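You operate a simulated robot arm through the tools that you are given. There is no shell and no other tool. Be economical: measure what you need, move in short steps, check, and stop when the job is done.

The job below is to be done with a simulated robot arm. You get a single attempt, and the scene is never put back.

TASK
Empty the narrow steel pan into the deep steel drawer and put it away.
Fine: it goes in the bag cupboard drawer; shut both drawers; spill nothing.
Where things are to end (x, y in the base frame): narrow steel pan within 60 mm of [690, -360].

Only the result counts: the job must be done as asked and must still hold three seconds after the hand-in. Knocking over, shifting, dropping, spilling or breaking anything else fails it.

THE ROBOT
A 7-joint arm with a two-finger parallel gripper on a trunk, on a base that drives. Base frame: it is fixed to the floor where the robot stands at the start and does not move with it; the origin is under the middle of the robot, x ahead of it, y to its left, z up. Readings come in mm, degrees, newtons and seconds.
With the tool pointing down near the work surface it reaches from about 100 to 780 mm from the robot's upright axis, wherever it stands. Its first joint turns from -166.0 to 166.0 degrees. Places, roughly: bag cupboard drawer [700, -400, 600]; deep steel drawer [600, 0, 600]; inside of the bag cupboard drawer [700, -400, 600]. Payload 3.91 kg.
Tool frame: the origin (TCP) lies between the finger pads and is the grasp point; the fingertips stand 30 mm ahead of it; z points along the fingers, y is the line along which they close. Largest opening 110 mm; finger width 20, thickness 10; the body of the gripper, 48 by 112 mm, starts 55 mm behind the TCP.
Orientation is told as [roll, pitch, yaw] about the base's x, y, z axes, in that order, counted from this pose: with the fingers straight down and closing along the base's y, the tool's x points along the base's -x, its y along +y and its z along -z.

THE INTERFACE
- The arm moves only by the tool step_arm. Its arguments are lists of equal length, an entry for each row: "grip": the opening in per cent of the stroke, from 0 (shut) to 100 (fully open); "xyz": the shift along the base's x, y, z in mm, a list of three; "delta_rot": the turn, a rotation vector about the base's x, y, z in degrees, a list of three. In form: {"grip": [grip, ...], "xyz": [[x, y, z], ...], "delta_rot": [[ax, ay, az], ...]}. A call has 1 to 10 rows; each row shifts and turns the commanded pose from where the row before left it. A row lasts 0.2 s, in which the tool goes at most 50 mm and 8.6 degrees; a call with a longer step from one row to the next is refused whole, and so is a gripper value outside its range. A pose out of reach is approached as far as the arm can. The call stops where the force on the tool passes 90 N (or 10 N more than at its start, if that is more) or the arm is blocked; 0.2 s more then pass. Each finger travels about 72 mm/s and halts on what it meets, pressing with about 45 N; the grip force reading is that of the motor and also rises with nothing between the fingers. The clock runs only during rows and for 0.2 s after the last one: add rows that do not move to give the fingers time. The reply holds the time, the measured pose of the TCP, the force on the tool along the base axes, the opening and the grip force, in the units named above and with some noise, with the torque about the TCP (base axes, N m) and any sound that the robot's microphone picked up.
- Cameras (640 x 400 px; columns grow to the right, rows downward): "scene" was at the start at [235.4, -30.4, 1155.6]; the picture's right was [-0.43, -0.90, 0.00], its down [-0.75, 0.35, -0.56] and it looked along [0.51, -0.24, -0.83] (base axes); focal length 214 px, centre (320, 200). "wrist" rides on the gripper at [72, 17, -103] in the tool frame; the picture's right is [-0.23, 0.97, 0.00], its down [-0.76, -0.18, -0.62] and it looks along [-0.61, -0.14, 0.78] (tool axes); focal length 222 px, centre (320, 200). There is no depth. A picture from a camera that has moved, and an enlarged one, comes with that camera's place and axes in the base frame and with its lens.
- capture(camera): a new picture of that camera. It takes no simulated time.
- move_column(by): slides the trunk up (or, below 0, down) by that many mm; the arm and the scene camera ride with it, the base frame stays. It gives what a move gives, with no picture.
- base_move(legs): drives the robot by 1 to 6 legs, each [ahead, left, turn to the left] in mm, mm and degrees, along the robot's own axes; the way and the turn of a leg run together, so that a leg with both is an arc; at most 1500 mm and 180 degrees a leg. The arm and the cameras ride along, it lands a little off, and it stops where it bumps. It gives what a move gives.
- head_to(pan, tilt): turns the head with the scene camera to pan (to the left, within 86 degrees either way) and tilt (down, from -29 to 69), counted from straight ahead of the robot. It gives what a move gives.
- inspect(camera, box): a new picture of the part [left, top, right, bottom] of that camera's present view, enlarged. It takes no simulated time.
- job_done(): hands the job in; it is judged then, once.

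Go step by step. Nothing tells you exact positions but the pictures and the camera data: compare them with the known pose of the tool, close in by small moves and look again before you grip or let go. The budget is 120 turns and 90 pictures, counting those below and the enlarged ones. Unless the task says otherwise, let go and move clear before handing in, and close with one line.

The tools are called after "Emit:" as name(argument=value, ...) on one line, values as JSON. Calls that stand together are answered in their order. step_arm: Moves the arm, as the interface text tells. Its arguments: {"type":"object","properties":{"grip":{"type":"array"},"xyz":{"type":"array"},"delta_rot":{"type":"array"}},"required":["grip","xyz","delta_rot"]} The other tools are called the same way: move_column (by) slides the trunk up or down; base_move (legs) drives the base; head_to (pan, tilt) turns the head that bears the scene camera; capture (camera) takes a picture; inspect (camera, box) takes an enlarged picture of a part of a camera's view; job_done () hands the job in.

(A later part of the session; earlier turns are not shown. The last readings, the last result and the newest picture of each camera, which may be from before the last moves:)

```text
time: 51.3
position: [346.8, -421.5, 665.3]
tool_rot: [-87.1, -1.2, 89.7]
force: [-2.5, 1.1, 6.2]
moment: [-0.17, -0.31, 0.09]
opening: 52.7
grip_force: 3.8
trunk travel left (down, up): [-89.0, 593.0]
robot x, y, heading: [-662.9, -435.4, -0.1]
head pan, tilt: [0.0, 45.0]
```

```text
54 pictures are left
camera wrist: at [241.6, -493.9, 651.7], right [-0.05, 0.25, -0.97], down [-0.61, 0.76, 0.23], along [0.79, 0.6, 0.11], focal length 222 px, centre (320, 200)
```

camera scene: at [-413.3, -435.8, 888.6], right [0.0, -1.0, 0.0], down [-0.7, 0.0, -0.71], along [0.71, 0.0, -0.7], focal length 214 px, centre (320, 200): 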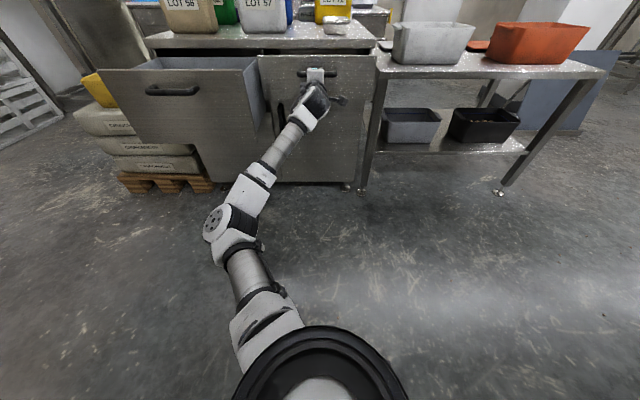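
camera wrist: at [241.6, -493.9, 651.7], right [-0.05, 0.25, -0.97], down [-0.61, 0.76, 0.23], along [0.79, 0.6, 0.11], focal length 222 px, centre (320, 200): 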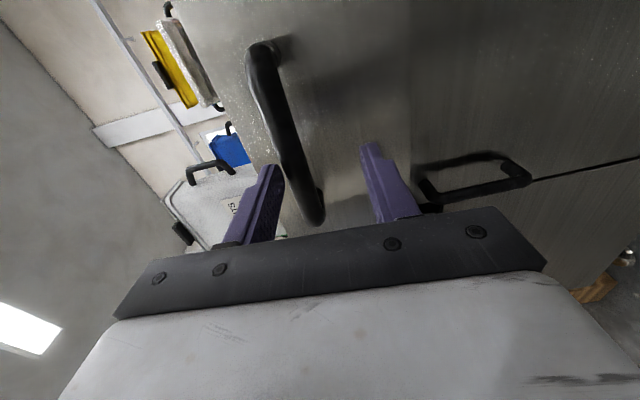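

The robot settled, and the self-contact is gone. The upper finger is brushing the bar, so I raise slightly, advance and grip.

Emit:
step_arm(grip=[48, 48, 48, 48, 0, 0, 0, 0], xyz=[[0, 0, 8], [0, 0, 8], [12, 0, 0], [12, 0, 0], [0, 0, 0], [0, 0, 0], [0, 0, 0], [0, 0, 0]], delta_rot=[[0, 0, 0], [0, 0, 0], [0, 0, 0], [0, 0, 0], [0, 0, 0], [0, 0, 0], [0, 0, 0], [0, 0, 0]])

```text
time: 53.1
position: [372.1, -421.2, 681.7]
tool_rot: [-86.9, -1.2, 89.8]
force: [2.2, 0.5, 8.9]
moment: [-1.04, -0.06, -0.15]
opening: 17.9
grip_force: 45.5
trunk travel left (down, up): [-89.0, 593.0]
robot x, y, heading: [-663.4, -435.5, -0.0]
head pan, tilt: [0.0, 45.0]
```

Gripped. I pull the drawer by driving the base back.

Emit:
base_move(legs=[[-165, 0, 0]])

Emit:
capture(camera="scene")

```text
time: 54.5
position: [206.1, -421.4, 681.2]
tool_rot: [-86.8, -1.2, 89.9]
force: [-1.6, 1.4, 11.3]
moment: [-0.93, -0.07, 0.03]
opening: 17.9
grip_force: 44.9
trunk travel left (down, up): [-89.0, 593.0]
robot x, y, heading: [-829.7, -432.5, 0.2]
head pan, tilt: [0.0, 45.0]
```

```text
53 pictures are left
camera scene: at [-577.6, -435.7, 890.3], right [0.0, -1.0, 0.0], down [-0.71, 0.0, -0.71], along [0.71, 0.0, -0.71], focal length 214 px, centre (320, 200)
```

scene: 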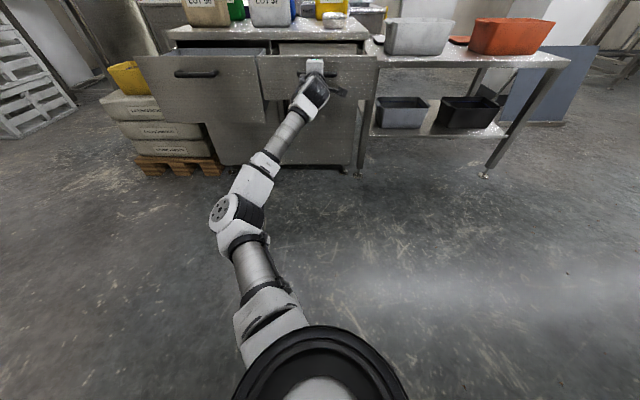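

Both drawers are open by about 270 mm. I release, back away, raise the trunk, and look into the drawers.

Emit:
step_arm(grip=[45, 45, 45], xyz=[[0, 0, 0], [0, 0, 0], [0, 0, 0]], delta_rot=[[0, 0, 0], [0, 0, 0], [0, 0, 0]])

Emit:
base_move(legs=[[-80, 0, 0]])

Emit:
move_column(by=400)

Emit:
capture(camera="scene")

```text
time: 55.3
position: [206.6, -420.1, 680.5]
tool_rot: [-86.8, -1.1, 89.8]
force: [-0.5, -0.1, -0.8]
moment: [0.01, -0.06, -0.01]
opening: 49.5
grip_force: 0.0
trunk travel left (down, up): [-89.0, 593.0]
robot x, y, heading: [-829.2, -437.2, -0.2]
head pan, tilt: [0.0, 45.0]
```

```text
time: 56.6
position: [128.3, -426.4, 678.9]
tool_rot: [-86.9, -1.2, 89.7]
force: [0.3, -0.4, -0.3]
moment: [0.0, 0.03, 0.0]
opening: 49.6
grip_force: 0.0
trunk travel left (down, up): [-89.0, 593.0]
robot x, y, heading: [-912.5, -440.3, 0.1]
head pan, tilt: [0.0, 45.0]
stopped in leg 1: the robot was blocked; the commanded pose is now the measured one
```

```text
time: 60.4
position: [128.4, -426.5, 1079.7]
tool_rot: [-86.7, -1.2, 89.7]
force: [-0.1, 0.8, -0.5]
moment: [0.01, 0.0, 0.0]
opening: 49.4
grip_force: 0.0
trunk travel left (down, up): [-489.0, 193.0]
robot x, y, heading: [-909.1, -438.1, -0.1]
head pan, tilt: [0.0, 45.0]
```

```text
52 pictures are left
camera scene: at [-654.7, -439.8, 1289.9], right [0.0, -1.0, 0.0], down [-0.71, 0.0, -0.71], along [0.71, 0.0, -0.71], focal length 214 px, centre (320, 200)
```

scene: 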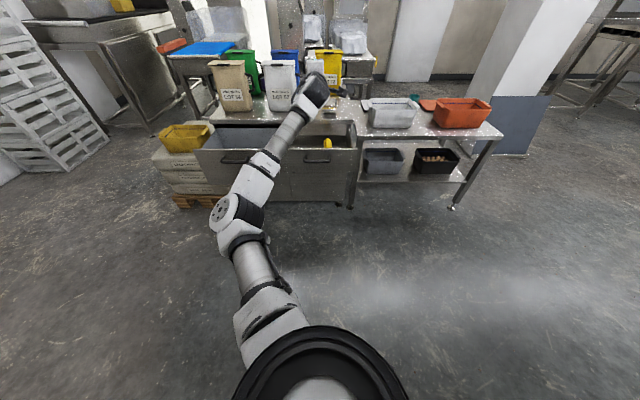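

Something was behind the robot, so I won't go farther back. There is a yellow object in the right drawer. I unroll and lower the tool to point down while pulling it in.

Emit:
step_arm(grip=[100, 100, 100, 100, 100, 100, 100, 100, 100, 100], xyz=[[-15, 0, 0], [-15, 0, 0], [-15, 0, 0], [-15, 0, 0], [-15, 0, 0], [-15, 0, 0], [-15, 0, 0], [-15, 0, 0], [-15, 0, 0], [-15, 0, 0]], delta_rot=[[8.6, 0, 0], [8.6, 0, 0], [8.6, 0, 0], [8.6, 0, 0], [8.6, 0, 0], [8.6, 0, 0], [8.6, 0, 0], [8.6, 0, 0], [8.6, 0, 0], [8.6, 0, 0]])

Emit:
step_arm(grip=[100, 100, 100, 100, 100, 100, 100, 100, 100, 100], xyz=[[-15, 0, 0], [-15, 0, 0], [-15, 0, 0], [-15, 0, 0], [-15, 0, 0], [-15, 0, 0], [-15, 0, 0], [-15, 0, 0], [-15, 0, 0], [-15, 0, 0]], delta_rot=[[0, 8.6, 0], [0, 8.6, 0], [0, 8.6, 0], [0, 8.6, 0], [0, 8.6, 0], [0, 8.6, 0], [0, 8.6, 0], [0, 8.6, 0], [0, 8.6, 0], [0, 8.6, 0]])

Emit:
capture(camera="scene")

```text
time: 62.6
position: [-20.0, -425.5, 1078.9]
tool_rot: [-80.2, -87.3, 83.6]
force: [0.4, -0.6, -0.1]
moment: [0.04, -0.02, -0.01]
opening: 110.0
grip_force: 0.0
trunk travel left (down, up): [-489.0, 193.0]
robot x, y, heading: [-904.9, -439.5, -0.1]
head pan, tilt: [0.0, 45.0]
```

```text
time: 64.8
position: [-170.8, -425.6, 1078.3]
tool_rot: [2.8, -3.5, 2.8]
force: [0.0, 0.2, -0.8]
moment: [0.01, -0.01, 0.0]
opening: 110.0
grip_force: 0.0
trunk travel left (down, up): [-489.0, 193.0]
robot x, y, heading: [-908.3, -438.2, 0.0]
head pan, tilt: [0.0, 45.0]
```

```text
51 pictures are left
camera scene: at [-654.6, -439.8, 1289.9], right [0.0, -1.0, 0.0], down [-0.71, 0.0, -0.71], along [0.71, 0.0, -0.71], focal length 214 px, centre (320, 200)
```

scene: 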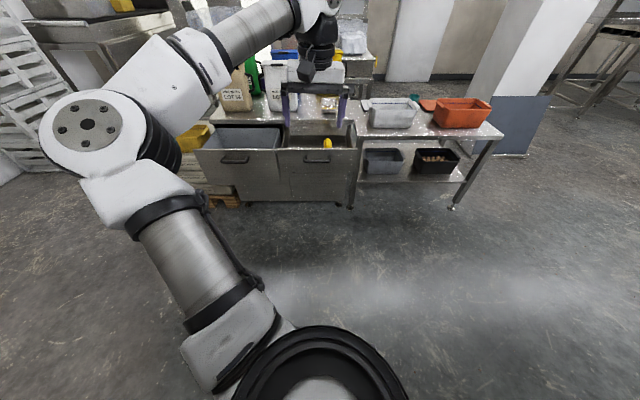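

The arm is tucked with the tool down. I drive forward 500 mm and trim the orientation.

Emit:
base_move(legs=[[500, 0, 0]])

Emit:
step_arm(grip=[100], xyz=[[0, -20, 0]], delta_rot=[[-2.8, 3.5, -2.8]])

Emit:
capture(camera="scene")

Emit:
capture(camera="wrist")

```text
time: 67.7
position: [327.0, -424.5, 1080.0]
tool_rot: [3.1, -3.7, 3.0]
force: [-0.4, 0.3, 0.6]
moment: [-0.04, 0.0, 0.01]
opening: 109.9
grip_force: 0.1
trunk travel left (down, up): [-489.0, 193.0]
robot x, y, heading: [-410.3, -439.8, 0.2]
head pan, tilt: [0.0, 45.0]
```

```text
time: 68.1
position: [325.6, -443.5, 1079.2]
tool_rot: [0.3, -0.1, 0.1]
force: [-0.2, -0.1, 0.4]
moment: [0.01, -0.01, 0.01]
opening: 109.8
grip_force: 0.2
trunk travel left (down, up): [-489.0, 193.0]
robot x, y, heading: [-409.4, -439.4, 0.2]
head pan, tilt: [0.0, 45.0]
```

```text
50 pictures are left
camera scene: at [-158.7, -438.8, 1289.9], right [0.0, -1.0, 0.0], down [-0.71, 0.0, -0.71], along [0.71, 0.0, -0.71], focal length 214 px, centre (320, 200)
```

scene: 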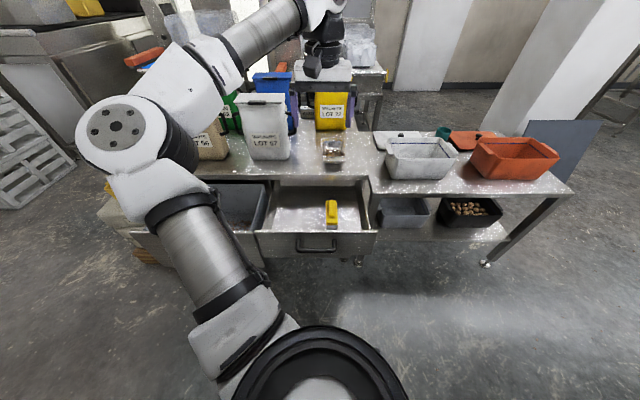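

```text
49 pictures are left
camera wrist: at [252.6, -427.2, 1182.0], right [0.22, 0.97, 0.01], down [0.76, -0.18, 0.62], along [0.61, -0.14, -0.78], focal length 222 px, centre (320, 200)
```

wrist: 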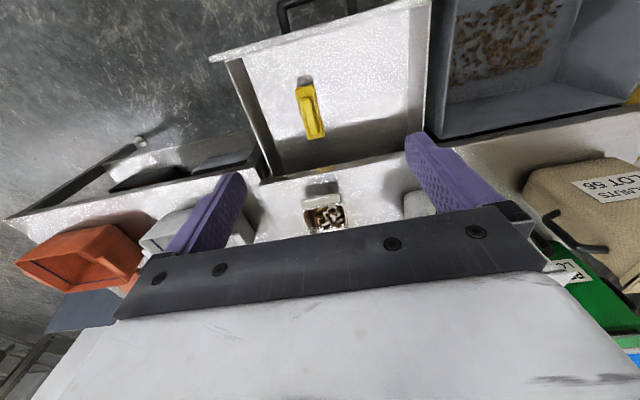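

Excellent view: the left drawer already holds walnut bits, and the right one holds a yellow object. I zoom for measurements.

Emit:
inspect(camera="scene", box=[240, 120, 400, 260])

Emit:
inspect(camera="wrist", box=[200, 0, 640, 260])

```text
2.86 times, centred on (320, 190) of scene
camera zoom: at [-158.7, -438.8, 1289.9], right [0.0, -1.0, 0.0], down [-0.71, 0.0, -0.71], along [0.71, 0.0, -0.71], focal length 613 px, centre (320, 229)
```

zoom: 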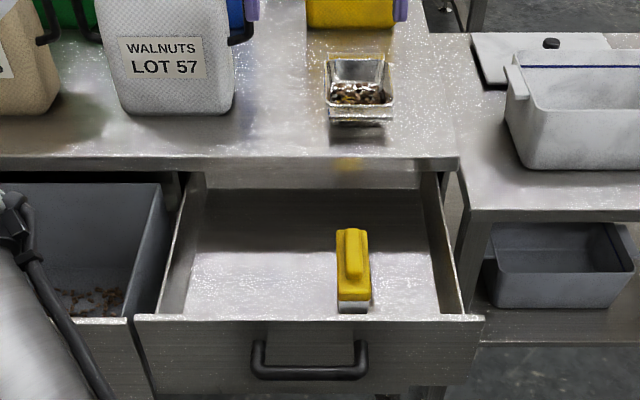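

```text
1.45 times, centred on (420, 130) of wrist
camera zoom: at [252.6, -427.2, 1182.0], right [0.22, 0.97, 0.01], down [0.76, -0.18, 0.62], along [0.61, -0.14, -0.78], focal length 323 px, centre (174, 302)
```

zoom: 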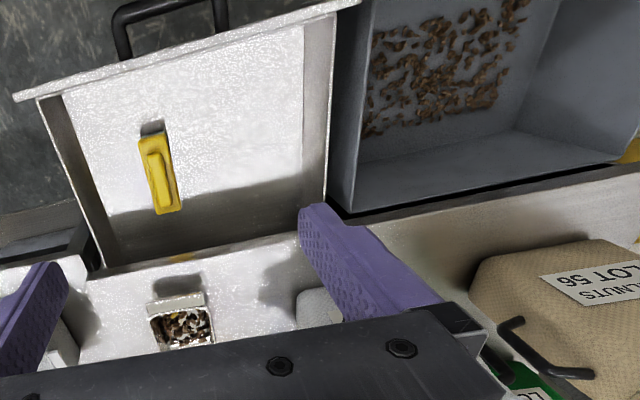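

Emit:
inspect(camera="scene", box=[310, 125, 358, 155])

Emit:
inspect(camera="wrist", box=[280, 170, 376, 240])

```text
13.33 times, centred on (334, 140) of scene
camera zoom: at [-158.7, -438.8, 1289.9], right [0.0, -1.0, 0.0], down [-0.71, 0.0, -0.71], along [0.71, 0.0, -0.71], focal length 2860 px, centre (133, 1000)
```

zoom: 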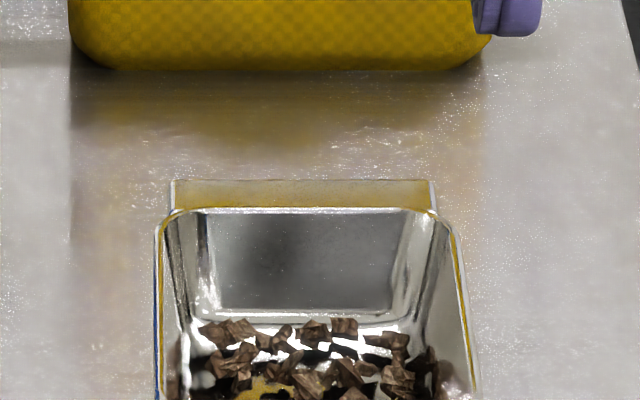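

```text
5.71 times, centred on (328, 205) of wrist
camera zoom: at [252.6, -427.2, 1182.0], right [0.22, 0.97, 0.01], down [0.76, -0.18, 0.62], along [0.61, -0.14, -0.78], focal length 1269 px, centre (274, 171)
```

zoom: 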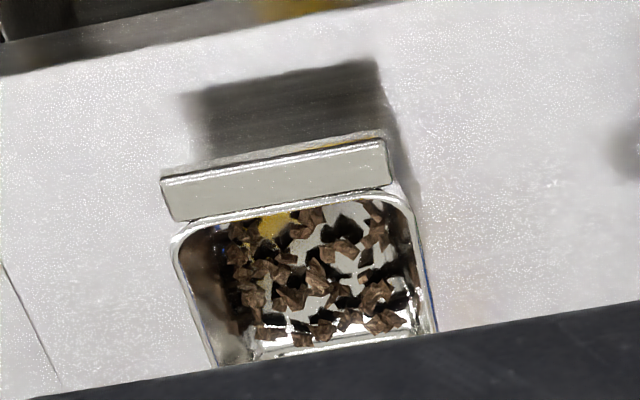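

The pan is aligned with x: rim centre about (635,-494), width about 97 mm, so it fits between the fingers. I drive slightly closer and to the right, watching for bumps.

Emit:
base_move(legs=[[0, -130, 0], [100, 0, 0]])

Emit:
capture(camera="scene")

```text
time: 70.5
position: [427.5, -573.9, 1078.3]
tool_rot: [0.2, -0.1, 0.3]
force: [0.5, 0.1, -0.6]
moment: [-0.05, 0.02, -0.03]
opening: 110.1
grip_force: 0.1
trunk travel left (down, up): [-489.0, 193.0]
robot x, y, heading: [-308.2, -568.9, 0.1]
head pan, tilt: [0.0, 45.0]
```

```text
44 pictures are left
camera scene: at [-58.0, -568.7, 1289.7], right [0.0, -1.0, 0.0], down [-0.71, 0.0, -0.71], along [0.71, 0.0, -0.71], focal length 214 px, centre (320, 200)
```

scene: 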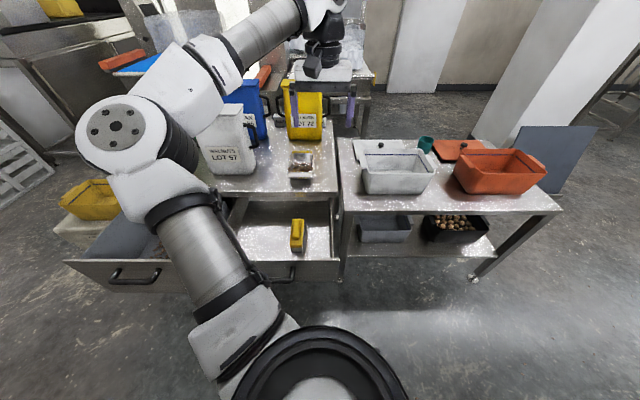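

Emit:
step_arm(grip=[100, 100, 100, 100, 100, 100], xyz=[[34, 13, -10], [34, 13, -10], [34, 13, -20], [34, 13, -30], [34, 14, -30], [32, 14, -30]], delta_rot=[[0, 0, 0], [0, 0, 0], [0, 0, 0], [0, 0, 0], [0, 0, 0], [0, 0, 0]])

Emit:
capture(camera="wrist")

Emit:
capture(camera="scene")

```text
time: 71.9
position: [619.0, -495.8, 957.6]
tool_rot: [0.4, -0.2, 0.2]
force: [0.2, 0.2, -0.7]
moment: [0.01, -0.04, -0.02]
opening: 109.9
grip_force: 0.0
out of reach, approached as far as the arm can: row 6
trunk travel left (down, up): [-489.0, 193.0]
robot x, y, heading: [-308.1, -572.0, -0.0]
head pan, tilt: [0.0, 45.0]
```

```text
43 pictures are left
camera wrist: at [545.0, -480.0, 1060.5], right [0.22, 0.97, 0.01], down [0.76, -0.18, 0.62], along [0.61, -0.13, -0.78], focal length 222 px, centre (320, 200)
```

wrist: 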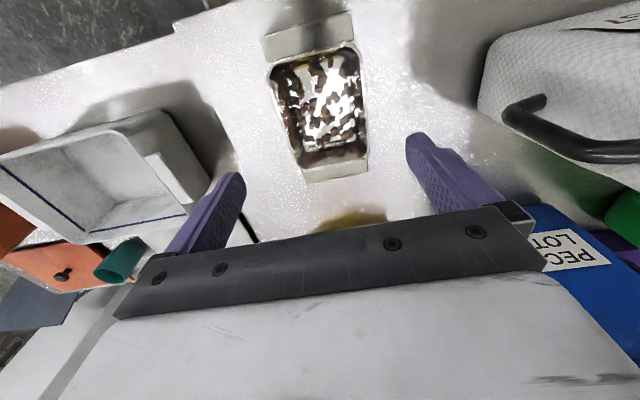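

```text
42 pictures are left
camera scene: at [-59.0, -568.4, 1290.0], right [0.0, -1.0, 0.0], down [-0.71, 0.0, -0.71], along [0.71, 0.0, -0.71], focal length 214 px, centre (320, 200)
```

scene: 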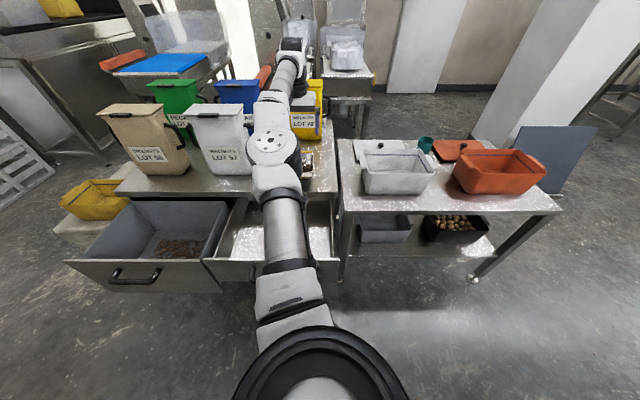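

The pan's rim is centred at about (625,-493) and about 90 mm wide. I lower the trunk 100 mm to keep the arm comfortable, then look again.

Emit:
move_column(by=-100)

Emit:
step_arm(grip=[100, 100], xyz=[[6, 3, -5], [0, 0, 0]], delta_rot=[[0, 0, 0], [0, 0, 0]])

Emit:
capture(camera="wrist")

```text
time: 73.3
position: [618.4, -495.8, 857.5]
tool_rot: [0.4, -0.1, 0.3]
force: [-0.5, 0.0, 0.3]
moment: [0.02, 0.01, 0.01]
opening: 109.7
grip_force: 0.1
trunk travel left (down, up): [-389.0, 293.0]
robot x, y, heading: [-313.4, -566.3, -0.1]
head pan, tilt: [0.0, 45.0]
```

```text
time: 73.9
position: [618.1, -496.0, 857.2]
tool_rot: [0.5, -0.1, 0.3]
force: [0.2, -0.3, -0.1]
moment: [-0.05, -0.02, -0.02]
opening: 110.1
grip_force: 0.0
out of reach, approached as far as the arm can: row 1
trunk travel left (down, up): [-389.0, 293.0]
robot x, y, heading: [-308.2, -564.5, 0.2]
head pan, tilt: [0.0, 45.0]
```

```text
41 pictures are left
camera wrist: at [545.0, -480.3, 960.5], right [0.22, 0.97, 0.01], down [0.76, -0.18, 0.62], along [0.61, -0.13, -0.78], focal length 222 px, centre (320, 200)
```

wrist: 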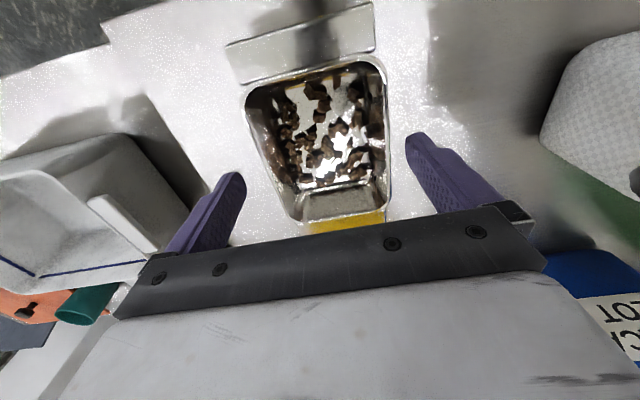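

Reach is limiting, so I nudge the base forward and pull the arm back correspondingly, still above the pan.

Emit:
base_move(legs=[[60, 0, 0]])

Emit:
step_arm(grip=[100, 100, 100], xyz=[[-24, 3, 0], [-24, 2, 0], [0, 0, 0]], delta_rot=[[-0.5, 0, -0.3], [0, 0, 0], [0, 0, 0]])

```text
time: 74.8
position: [679.6, -495.6, 857.1]
tool_rot: [0.3, -0.1, 0.3]
force: [-0.4, 0.1, 0.2]
moment: [0.0, -0.01, 0.02]
opening: 110.0
grip_force: 0.0
trunk travel left (down, up): [-389.0, 293.0]
robot x, y, heading: [-252.3, -569.6, -0.1]
head pan, tilt: [0.0, 45.0]
```

```text
time: 75.6
position: [630.7, -491.4, 856.6]
tool_rot: [-0.2, -0.2, -0.1]
force: [0.0, -0.4, 0.0]
moment: [0.02, 0.0, 0.01]
opening: 109.8
grip_force: 0.2
trunk travel left (down, up): [-389.0, 293.0]
robot x, y, heading: [-247.2, -571.3, 0.3]
head pan, tilt: [0.0, 45.0]
```

Now I lower in small steps toward z about 792, watching the force.

Emit:
step_arm(grip=[100, 100, 100, 100, 100], xyz=[[0, 0, -10], [0, 0, -10], [0, 0, -10], [0, 0, -10], [0, 0, 0]], delta_rot=[[0, 0, 0], [0, 0, 0], [0, 0, 0], [0, 0, 0], [0, 0, 0]])

Emit:
capture(camera="wrist")

```text
time: 76.8
position: [630.8, -491.9, 817.3]
tool_rot: [-0.1, -0.3, -0.1]
force: [0.0, -0.3, 0.1]
moment: [-0.01, -0.03, 0.01]
opening: 109.9
grip_force: 0.1
trunk travel left (down, up): [-389.0, 293.0]
robot x, y, heading: [-250.0, -568.0, -0.0]
head pan, tilt: [0.0, 45.0]
```

```text
40 pictures are left
camera wrist: at [557.3, -474.2, 920.3], right [0.23, 0.97, 0.0], down [0.76, -0.18, 0.63], along [0.61, -0.14, -0.78], focal length 222 px, centre (320, 200)
```

wrist: 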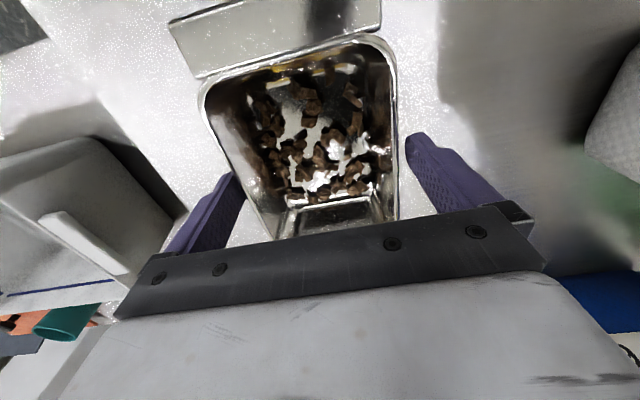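

Emit:
step_arm(grip=[100, 100, 100, 100], xyz=[[0, -2.5, 0], [0, 0, -9], [0, 0, -9], [0, 0, -8]], delta_rot=[[0, 0, 0], [0, 0, 0], [0, 0, 0], [0, 0, 0]])

Emit:
capture(camera="wrist")

```text
time: 77.8
position: [630.5, -492.4, 791.6]
tool_rot: [-0.1, -0.3, 0.1]
force: [-0.8, -0.5, -0.1]
moment: [0.02, -0.01, 0.0]
opening: 109.8
grip_force: 0.1
trunk travel left (down, up): [-389.0, 293.0]
robot x, y, heading: [-251.2, -564.7, -0.1]
head pan, tilt: [0.0, 45.0]
```

```text
39 pictures are left
camera wrist: at [557.2, -476.6, 894.5], right [0.23, 0.97, 0.0], down [0.76, -0.18, 0.63], along [0.61, -0.14, -0.78], focal length 222 px, centre (320, 200)
```

wrist: 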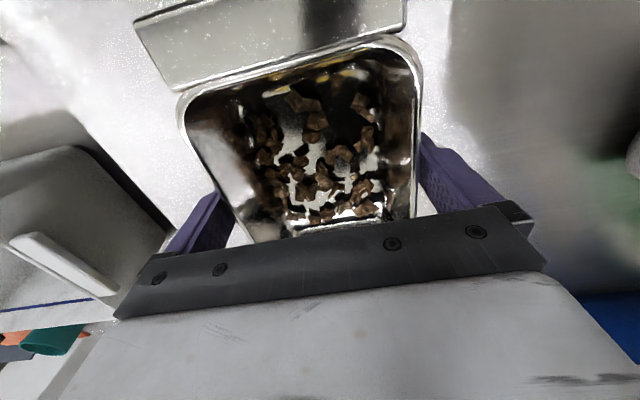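

The fingers straddle the rim without contact. I close to grip.

Emit:
step_arm(grip=[90, 80, 70, 60, 50, 40], xyz=[[0, 0, 0], [0, 0, 0], [0, 0, 0], [0, 0, 0], [0, 0, 0], [0, 0, 0]], delta_rot=[[0, 0, 0], [0, 0, 0], [0, 0, 0], [0, 0, 0], [0, 0, 0], [0, 0, 0]])

Emit:
capture(camera="wrist")

```text
time: 79.2
position: [630.5, -493.9, 792.4]
tool_rot: [-0.2, -0.3, 0.1]
force: [0.0, 0.0, -0.6]
moment: [0.01, -0.12, -0.04]
opening: 98.9
grip_force: 44.6
trunk travel left (down, up): [-389.0, 293.0]
robot x, y, heading: [-245.9, -570.2, 0.1]
head pan, tilt: [0.0, 45.0]
```

```text
38 pictures are left
camera wrist: at [557.1, -476.5, 894.6], right [0.23, 0.97, 0.0], down [0.76, -0.18, 0.63], along [0.61, -0.14, -0.78], focal length 222 px, centre (320, 200)
```

wrist: 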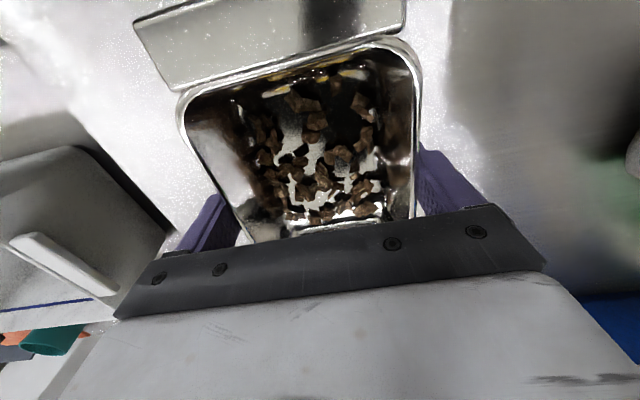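

Gripped at 98.9 mm. I lift slowly and check that it holds level.

Emit:
step_arm(grip=[40, 40, 40, 40, 40, 40], xyz=[[0, 0, 5], [0, 0, 8], [0, 0, 8], [0, 0, 10], [0, 0, 10], [0, 0, 0]], delta_rot=[[0, 0, 0], [0, 0, 0], [0, 0, 0], [0, 0, 0], [0, 0, 0], [0, 0, 0]])

Emit:
capture(camera="wrist")

```text
time: 80.6
position: [631.7, -493.4, 831.8]
tool_rot: [-0.1, -0.2, 0.0]
force: [0.1, 0.1, -2.4]
moment: [0.01, -0.03, 0.01]
opening: 99.1
grip_force: 45.4
trunk travel left (down, up): [-389.0, 293.0]
robot x, y, heading: [-247.1, -568.8, -0.2]
head pan, tilt: [0.0, 45.0]
```

```text
37 pictures are left
camera wrist: at [557.9, -476.1, 934.3], right [0.23, 0.97, 0.0], down [0.76, -0.18, 0.63], along [0.61, -0.14, -0.78], focal length 222 px, centre (320, 200)
```

wrist: 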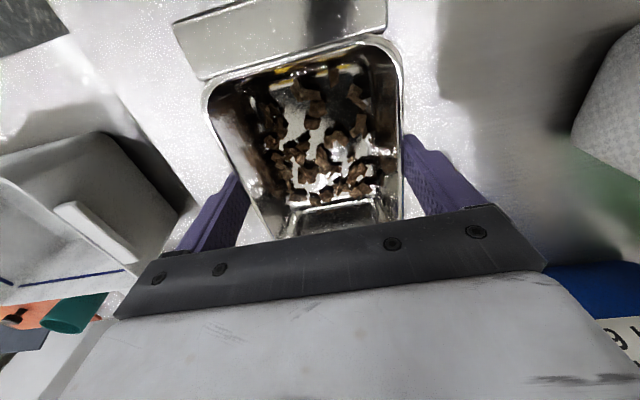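

The pan seems to have slipped relative to the fingers. I check from the scene camera.

Emit:
inspect(camera="scene", box=[220, 70, 380, 170])

Emit:
inspect(camera="wrist", box=[160, 0, 480, 250])

```text
4.00 times, centred on (300, 120) of scene
camera zoom: at [2.0, -568.5, 1189.9], right [0.0, -1.0, 0.0], down [-0.71, 0.0, -0.71], along [0.71, 0.0, -0.71], focal length 858 px, centre (400, 520)
```

zoom: 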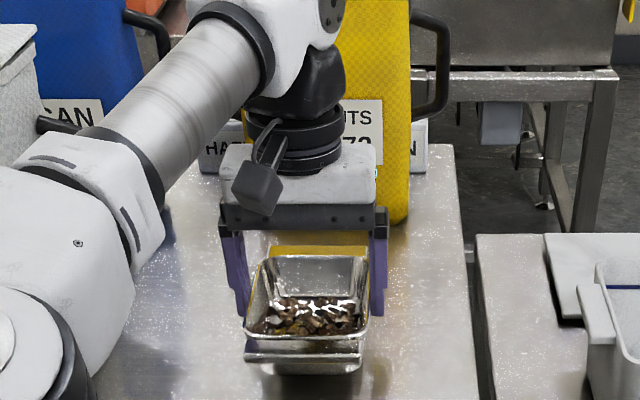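

```text
1.60 times, centred on (320, 125) of wrist
camera zoom: at [557.9, -476.1, 934.3], right [0.23, 0.97, 0.0], down [0.76, -0.18, 0.63], along [0.61, -0.14, -0.78], focal length 355 px, centre (320, 320)
```

zoom: 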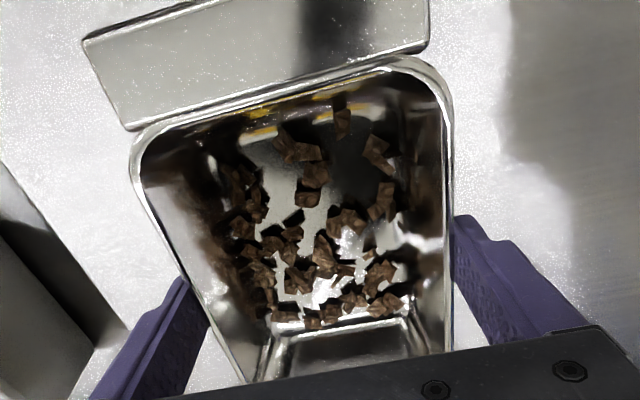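

Emit:
step_arm(grip=[30, 20, 10, 0, 0], xyz=[[0, 0, 0], [0, 0, 0], [0, 0, 4], [0, 0, 4], [0, 0, 4]], delta_rot=[[0, 0, 0], [0, 0, 0], [0, 0, 0], [0, 0, 0], [0, 0, 0]])

Emit:
inspect(camera="wrist", box=[160, 0, 480, 250])

```text
time: 81.8
position: [631.9, -494.7, 845.0]
tool_rot: [-0.2, -0.2, -0.1]
force: [-0.3, -0.3, -1.8]
moment: [-0.01, -0.01, 0.02]
opening: 98.7
grip_force: 44.9
trunk travel left (down, up): [-389.0, 293.0]
robot x, y, heading: [-248.1, -568.4, 0.2]
head pan, tilt: [0.0, 45.0]
```

```text
1.60 times, centred on (320, 125) of wrist
camera zoom: at [557.5, -476.9, 947.4], right [0.23, 0.97, 0.0], down [0.76, -0.18, 0.63], along [0.61, -0.14, -0.78], focal length 355 px, centre (320, 320)
```

zoom: 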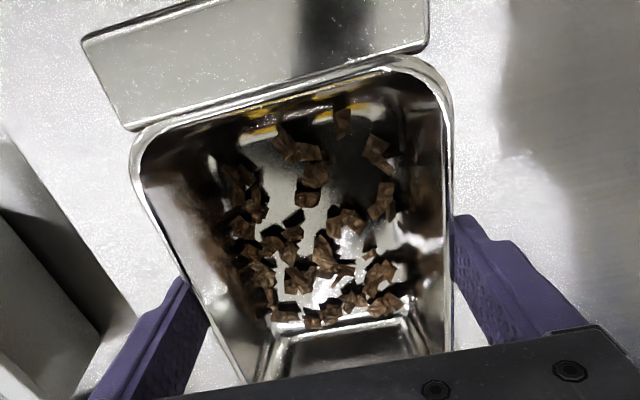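

The image is unchanged, so the pan is now held firmly. I lift it to z about 950 and draw it back clear of the counter.

Emit:
step_arm(grip=[0, 0, 0, 0, 0, 0, 0, 0], xyz=[[0, 0, 8], [0, 0, 14], [0, 0, 14], [0, 0, 14], [0, 0, 14], [0, 0, 14], [0, 0, 14], [0, 0, 14]], delta_rot=[[0, 0, 0], [0, 0, 0], [0, 0, 0], [0, 0, 0], [0, 0, 0], [0, 0, 0], [0, 0, 0], [0, 0, 0]])

Emit:
step_arm(grip=[0, 0, 0, 0, 0, 0, 0, 0, 0, 0], xyz=[[-12, 0, 0], [-22, 0, 0], [-25, 0, 0], [-25, 0, 0], [-25, 0, 0], [-25, 0, 0], [-25, 0, 0], [-25, 0, 0], [-20, 0, 0], [-10, 0, 0]], delta_rot=[[0, 0, 0], [0, 0, 0], [0, 0, 0], [0, 0, 0], [0, 0, 0], [0, 0, 0], [0, 0, 0], [0, 0, 0], [0, 0, 0], [0, 0, 0]])

Emit:
capture(camera="scene")

```text
time: 83.6
position: [632.7, -493.5, 950.5]
tool_rot: [-0.2, -0.2, 0.0]
force: [0.2, 0.1, -2.1]
moment: [0.04, 0.03, 0.01]
opening: 98.4
grip_force: 45.0
trunk travel left (down, up): [-389.0, 293.0]
robot x, y, heading: [-251.9, -571.5, 0.1]
head pan, tilt: [0.0, 45.0]
```

```text
time: 85.8
position: [415.2, -493.4, 951.3]
tool_rot: [-0.2, -0.2, 0.0]
force: [-0.8, 0.8, -1.6]
moment: [0.0, 0.0, 0.01]
opening: 98.6
grip_force: 45.3
trunk travel left (down, up): [-389.0, 293.0]
robot x, y, heading: [-251.6, -566.8, 0.0]
head pan, tilt: [0.0, 45.0]
```

```text
33 pictures are left
camera scene: at [2.0, -568.5, 1189.9], right [0.0, -1.0, 0.0], down [-0.71, 0.0, -0.71], along [0.71, 0.0, -0.71], focal length 214 px, centre (320, 200)
```

scene: 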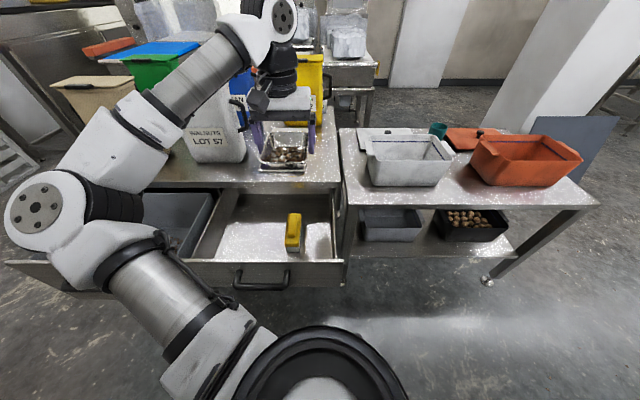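

The pan is held level over free space. I drive the base back 150 mm and left 420 mm to bring it over the deep drawer.

Emit:
base_move(legs=[[-150, 0, 0], [0, 420, 0]])

Emit:
step_arm(grip=[0, 0, 0, 0, 0, 0], xyz=[[10, 0, 0], [10, 0, 0], [10, 0, 0], [10, 0, 0], [10, 0, 0], [10, 0, 0]], delta_rot=[[0, 0, 7.5], [0, 0, 7.5], [0, 0, 7.5], [0, 0, 7.5], [0, 0, 7.5], [0, 0, 7.5]])

Emit:
capture(camera="scene")

```text
time: 90.6
position: [265.6, -75.1, 950.9]
tool_rot: [-0.2, -0.3, -0.1]
force: [-0.2, -0.6, -3.1]
moment: [-0.01, 0.0, 0.01]
opening: 99.0
grip_force: 45.0
trunk travel left (down, up): [-389.0, 293.0]
robot x, y, heading: [-401.3, -148.3, 0.0]
head pan, tilt: [0.0, 45.0]
```

```text
time: 92.0
position: [323.9, -74.2, 952.1]
tool_rot: [-0.1, -0.2, 44.9]
force: [0.6, 0.0, -2.1]
moment: [0.03, 0.01, -0.02]
opening: 98.7
grip_force: 45.4
trunk travel left (down, up): [-389.0, 293.0]
robot x, y, heading: [-402.3, -146.3, 0.0]
head pan, tilt: [0.0, 45.0]
```

```text
32 pictures are left
camera scene: at [-149.5, -148.7, 1189.9], right [0.0, -1.0, 0.0], down [-0.71, 0.0, -0.71], along [0.71, 0.0, -0.71], focal length 214 px, centre (320, 200)
```

scene: 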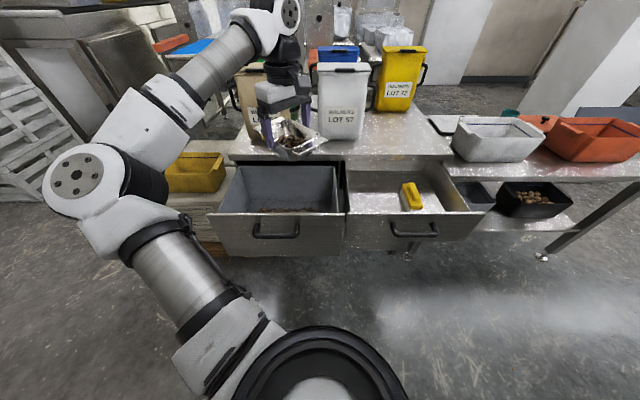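

The yaw works. I finish the yaw and move over the drawer's centre.

Emit:
step_arm(grip=[0, 0, 0, 0, 0, 0], xyz=[[9, 3, 0], [9, 3, 0], [9, 3, 0], [9, 3, 0], [9, 3, 0], [9, 3, 0]], delta_rot=[[0, 0, 7.5], [0, 0, 7.5], [0, 0, 7.5], [0, 0, 7.5], [0, 0, 7.5], [0, 0, 7.5]])

Emit:
capture(camera="scene")

```text
time: 93.4
position: [380.0, -58.5, 951.0]
tool_rot: [-0.2, -0.2, 90.0]
force: [-1.1, 0.1, -2.1]
moment: [0.03, 0.02, 0.0]
opening: 98.9
grip_force: 45.7
trunk travel left (down, up): [-389.0, 293.0]
robot x, y, heading: [-404.2, -152.7, -0.2]
head pan, tilt: [0.0, 45.0]
```

```text
31 pictures are left
camera scene: at [-149.5, -148.7, 1189.9], right [0.0, -1.0, 0.0], down [-0.71, 0.0, -0.71], along [0.71, 0.0, -0.71], focal length 214 px, centre (320, 200)
```

scene: 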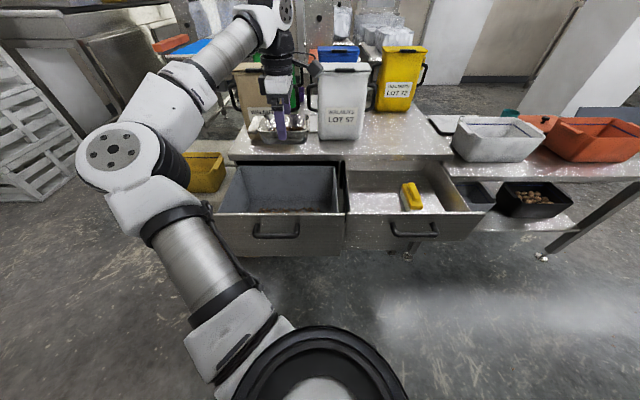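

The pan is over the deep drawer. I begin tilting about −x (left end down), with a first small trial.

Emit:
step_arm(grip=[0, 0, 0], xyz=[[0, 0, 0], [0, 0, 0], [0, 0, 0]], delta_rot=[[-7, 0, 0], [-7, 0, 0], [-7, 0, 0]])

Emit:
capture(camera="wrist")

```text
time: 94.2
position: [378.9, -57.1, 952.4]
tool_rot: [-0.2, 20.9, 89.9]
force: [0.0, 0.3, -2.4]
moment: [0.03, -0.01, -0.02]
opening: 98.8
grip_force: 45.0
trunk travel left (down, up): [-389.0, 293.0]
robot x, y, heading: [-399.4, -150.0, -0.1]
head pan, tilt: [0.0, 45.0]
```

```text
30 pictures are left
camera wrist: at [361.1, -87.6, 1073.2], right [-0.97, 0.21, -0.08], down [0.18, 0.93, 0.31], along [0.14, 0.29, -0.95], focal length 222 px, centre (320, 200)
```

wrist: 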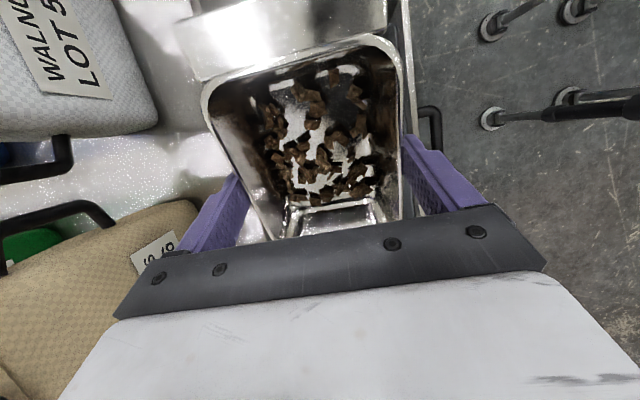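

Emit:
step_arm(grip=[0, 0, 0, 0, 0], xyz=[[0, 0, -10], [0, 0, -10], [0, 0, -10], [0, 0, -10], [0, 0, -10]], delta_rot=[[-7, 0, 0], [-7, 0, 0], [-7, 0, 0], [-7, 0, 0], [-7, 0, 0]])

Emit:
capture(camera="scene")

Emit:
capture(camera="wrist")

```text
time: 95.4
position: [378.0, -55.7, 901.7]
tool_rot: [-0.4, 55.8, 89.8]
force: [0.3, -0.1, -2.2]
moment: [0.06, -0.03, 0.0]
opening: 98.7
grip_force: 45.7
trunk travel left (down, up): [-389.0, 293.0]
robot x, y, heading: [-403.3, -149.1, 0.0]
head pan, tilt: [0.0, 45.0]
```

```text
29 pictures are left
camera scene: at [-149.4, -148.6, 1189.9], right [0.0, -1.0, 0.0], down [-0.71, 0.0, -0.71], along [0.71, 0.0, -0.71], focal length 214 px, centre (320, 200)
```

scene: 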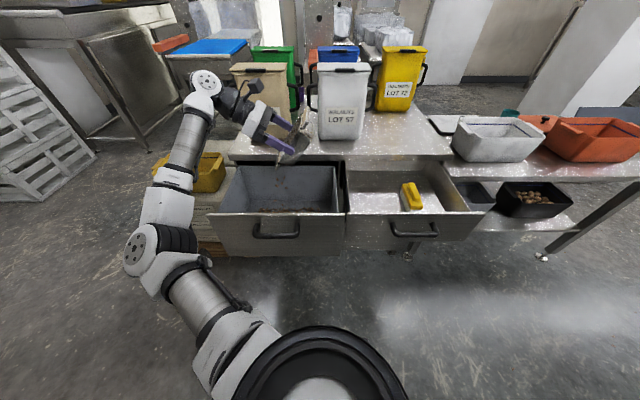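

```text
28 pictures are left
camera wrist: at [360.9, -11.7, 1018.9], right [-0.97, 0.13, -0.19], down [0.18, 0.94, -0.28], along [0.15, -0.31, -0.94], focal length 222 px, centre (320, 200)
```

wrist: 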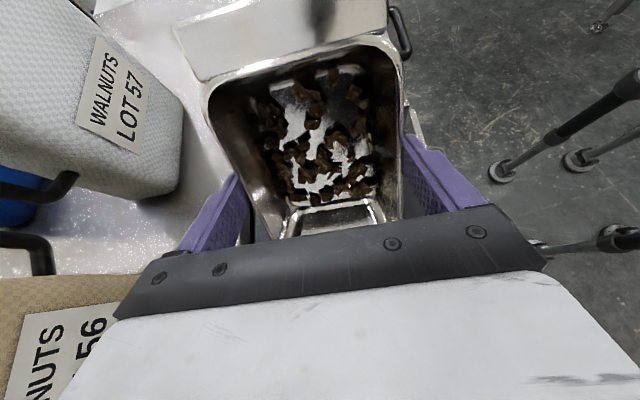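

Emit:
inspect(camera="scene", box=[200, 60, 360, 260])

Emit:
step_arm(grip=[0, 0, 0, 0, 0], xyz=[[0, 0, 0], [0, 0, 0], [0, 0, 0], [0, 0, 0], [0, 0, 0]], delta_rot=[[-7, 0, 0], [-7, 0, 0], [-7, 0, 0], [-7, 0, 0], [-7, 0, 0]])

Emit:
capture(camera="wrist")

Emit:
inspect(camera="scene", box=[200, 60, 360, 260])

```text
2.00 times, centred on (280, 160) of scene
camera zoom: at [-149.4, -148.6, 1189.9], right [0.0, -1.0, 0.0], down [-0.71, 0.0, -0.71], along [0.71, 0.0, -0.71], focal length 429 px, centre (400, 280)
```

zoom: 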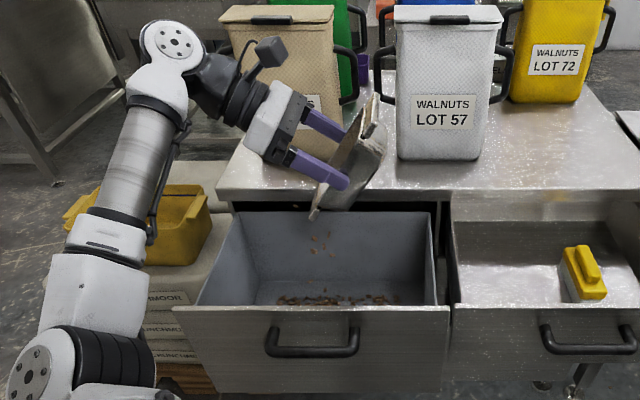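

```text
time: 96.6
position: [379.0, -57.4, 899.8]
tool_rot: [-174.0, 89.0, -83.8]
force: [-0.6, 0.5, -2.0]
moment: [0.07, -0.04, 0.03]
opening: 98.9
grip_force: 44.8
trunk travel left (down, up): [-389.0, 293.0]
robot x, y, heading: [-400.8, -148.0, 0.3]
head pan, tilt: [0.0, 45.0]
```

```text
26 pictures are left
camera wrist: at [361.0, 47.7, 971.2], right [-0.97, -0.01, -0.23], down [0.18, 0.61, -0.77], along [0.14, -0.79, -0.59], focal length 222 px, centre (320, 200)
```

wrist: 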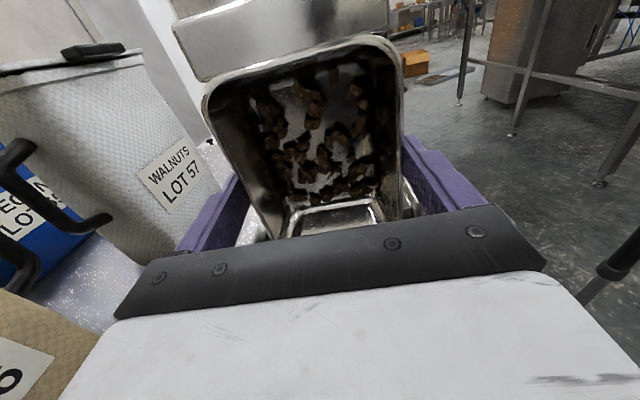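

```text
2.00 times, centred on (280, 160) of scene
camera zoom: at [-149.5, -148.6, 1189.9], right [0.0, -1.0, 0.0], down [-0.71, 0.0, -0.71], along [0.71, 0.0, -0.71], focal length 429 px, centre (400, 280)
```

zoom: 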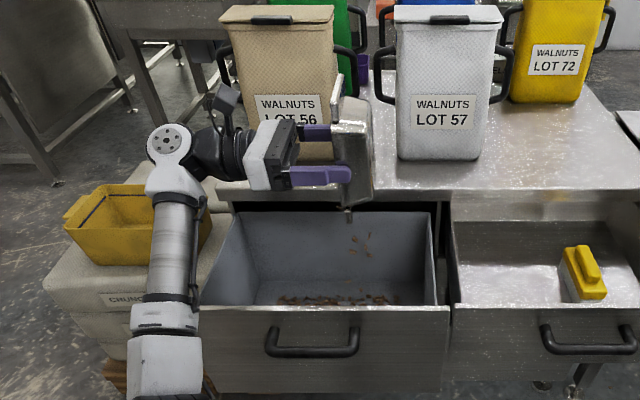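

Nuts are falling into the drawer. I tilt on to about 120° while raising slightly, then hold.

Emit:
step_arm(grip=[0, 0, 0, 0, 0, 0, 0], xyz=[[0, -3, 8], [0, -3, 8], [0, -3, 8], [0, -3, 8], [0, 0, 0], [0, 0, 0], [0, 0, 0]], delta_rot=[[-7, 0, 0], [-7, 0, 0], [-7, 0, 0], [-7, 0, 0], [0, 0, 0], [0, 0, 0], [0, 0, 0]])

Emit:
capture(camera="wrist")

Emit:
inspect(camera="scene", box=[200, 60, 360, 260])

```text
time: 98.2
position: [377.4, -69.0, 936.9]
tool_rot: [-179.4, 61.3, -89.3]
force: [0.4, -0.1, -1.0]
moment: [0.02, -0.01, 0.02]
opening: 98.7
grip_force: 44.8
trunk travel left (down, up): [-389.0, 293.0]
robot x, y, heading: [-404.0, -146.7, -0.1]
head pan, tilt: [0.0, 45.0]
```

```text
24 pictures are left
camera wrist: at [358.9, 56.1, 950.0], right [-0.97, -0.11, -0.2], down [0.18, 0.18, -0.97], along [0.14, -0.98, -0.16], focal length 222 px, centre (320, 200)
```

wrist: 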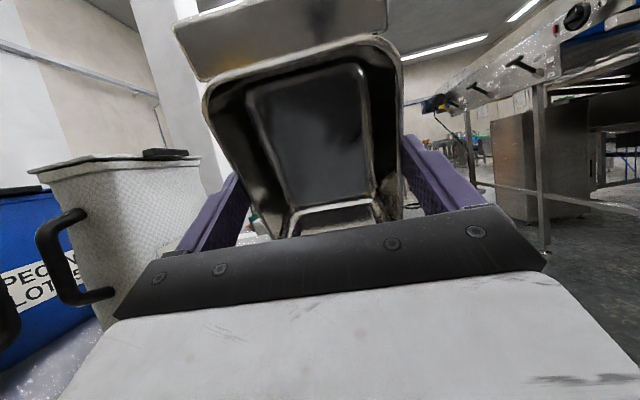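

```text
2.00 times, centred on (280, 160) of scene
camera zoom: at [-151.9, -149.5, 1190.8], right [0.0, -1.0, 0.0], down [-0.71, 0.0, -0.71], along [0.71, 0.0, -0.71], focal length 429 px, centre (400, 280)
```

zoom: 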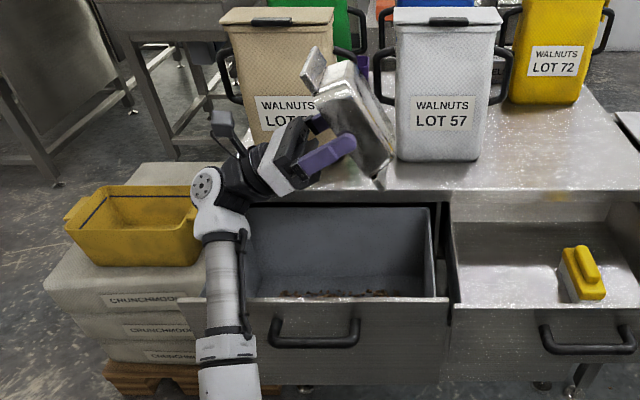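

The pan is empty. I reverse the tilt along the same path while staying high.

Emit:
step_arm(grip=[0, 0, 0, 0, 0, 0, 0, 0], xyz=[[0, 3, -4], [0, 3, -4], [0, 3, -4], [0, 3, -4], [0, 0, 0], [0, 0, 0], [0, 0, 0], [0, 0, 5]], delta_rot=[[7, 0, 0], [7, 0, 0], [7, 0, 0], [7, 0, 0], [8, 0, 0], [8, 0, 0], [8, 0, 0], [8, 0, 0]])

Emit:
step_arm(grip=[0, 0, 0, 0, 0, 0, 0, 0], xyz=[[0, 0, 5], [0, 0, 5], [0, 0, 5], [0, 0, 5], [0, 0, 5], [0, 0, 5], [0, 0, 5], [0, 0, 0]], delta_rot=[[8, 0, 0], [8, 0, 0], [8, 0, 0], [8, 0, 0], [8, 0, 0], [8, 0, 0], [8, 0, 0], [2.5, 0, 0]])

Emit:
capture(camera="scene")

```text
time: 100.0
position: [379.0, -55.6, 921.8]
tool_rot: [-0.3, 58.7, 89.9]
force: [0.6, 0.1, -2.2]
moment: [0.02, -0.01, 0.01]
opening: 98.6
grip_force: 44.9
trunk travel left (down, up): [-389.0, 293.0]
robot x, y, heading: [-402.2, -150.6, -0.2]
head pan, tilt: [0.0, 45.0]
```

```text
time: 101.8
position: [378.7, -56.4, 956.5]
tool_rot: [-0.1, 0.2, 89.9]
force: [0.5, -0.9, -1.3]
moment: [-0.03, -0.02, -0.03]
opening: 98.8
grip_force: 45.1
trunk travel left (down, up): [-389.0, 293.0]
robot x, y, heading: [-401.4, -148.8, -0.1]
head pan, tilt: [0.0, 45.0]
```

```text
22 pictures are left
camera scene: at [-149.5, -148.7, 1189.9], right [0.0, -1.0, 0.0], down [-0.71, 0.0, -0.71], along [0.71, 0.0, -0.71], focal length 214 px, centre (320, 200)
```

scene: 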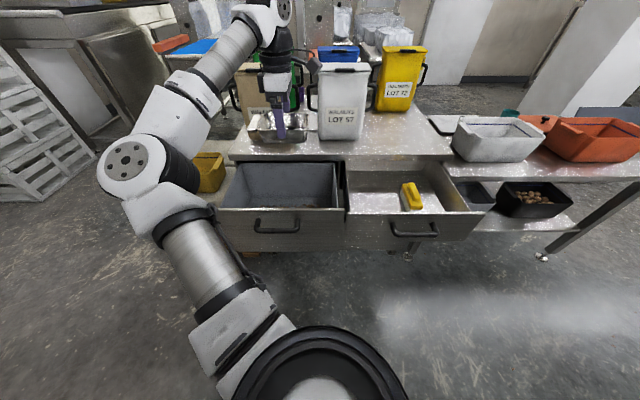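

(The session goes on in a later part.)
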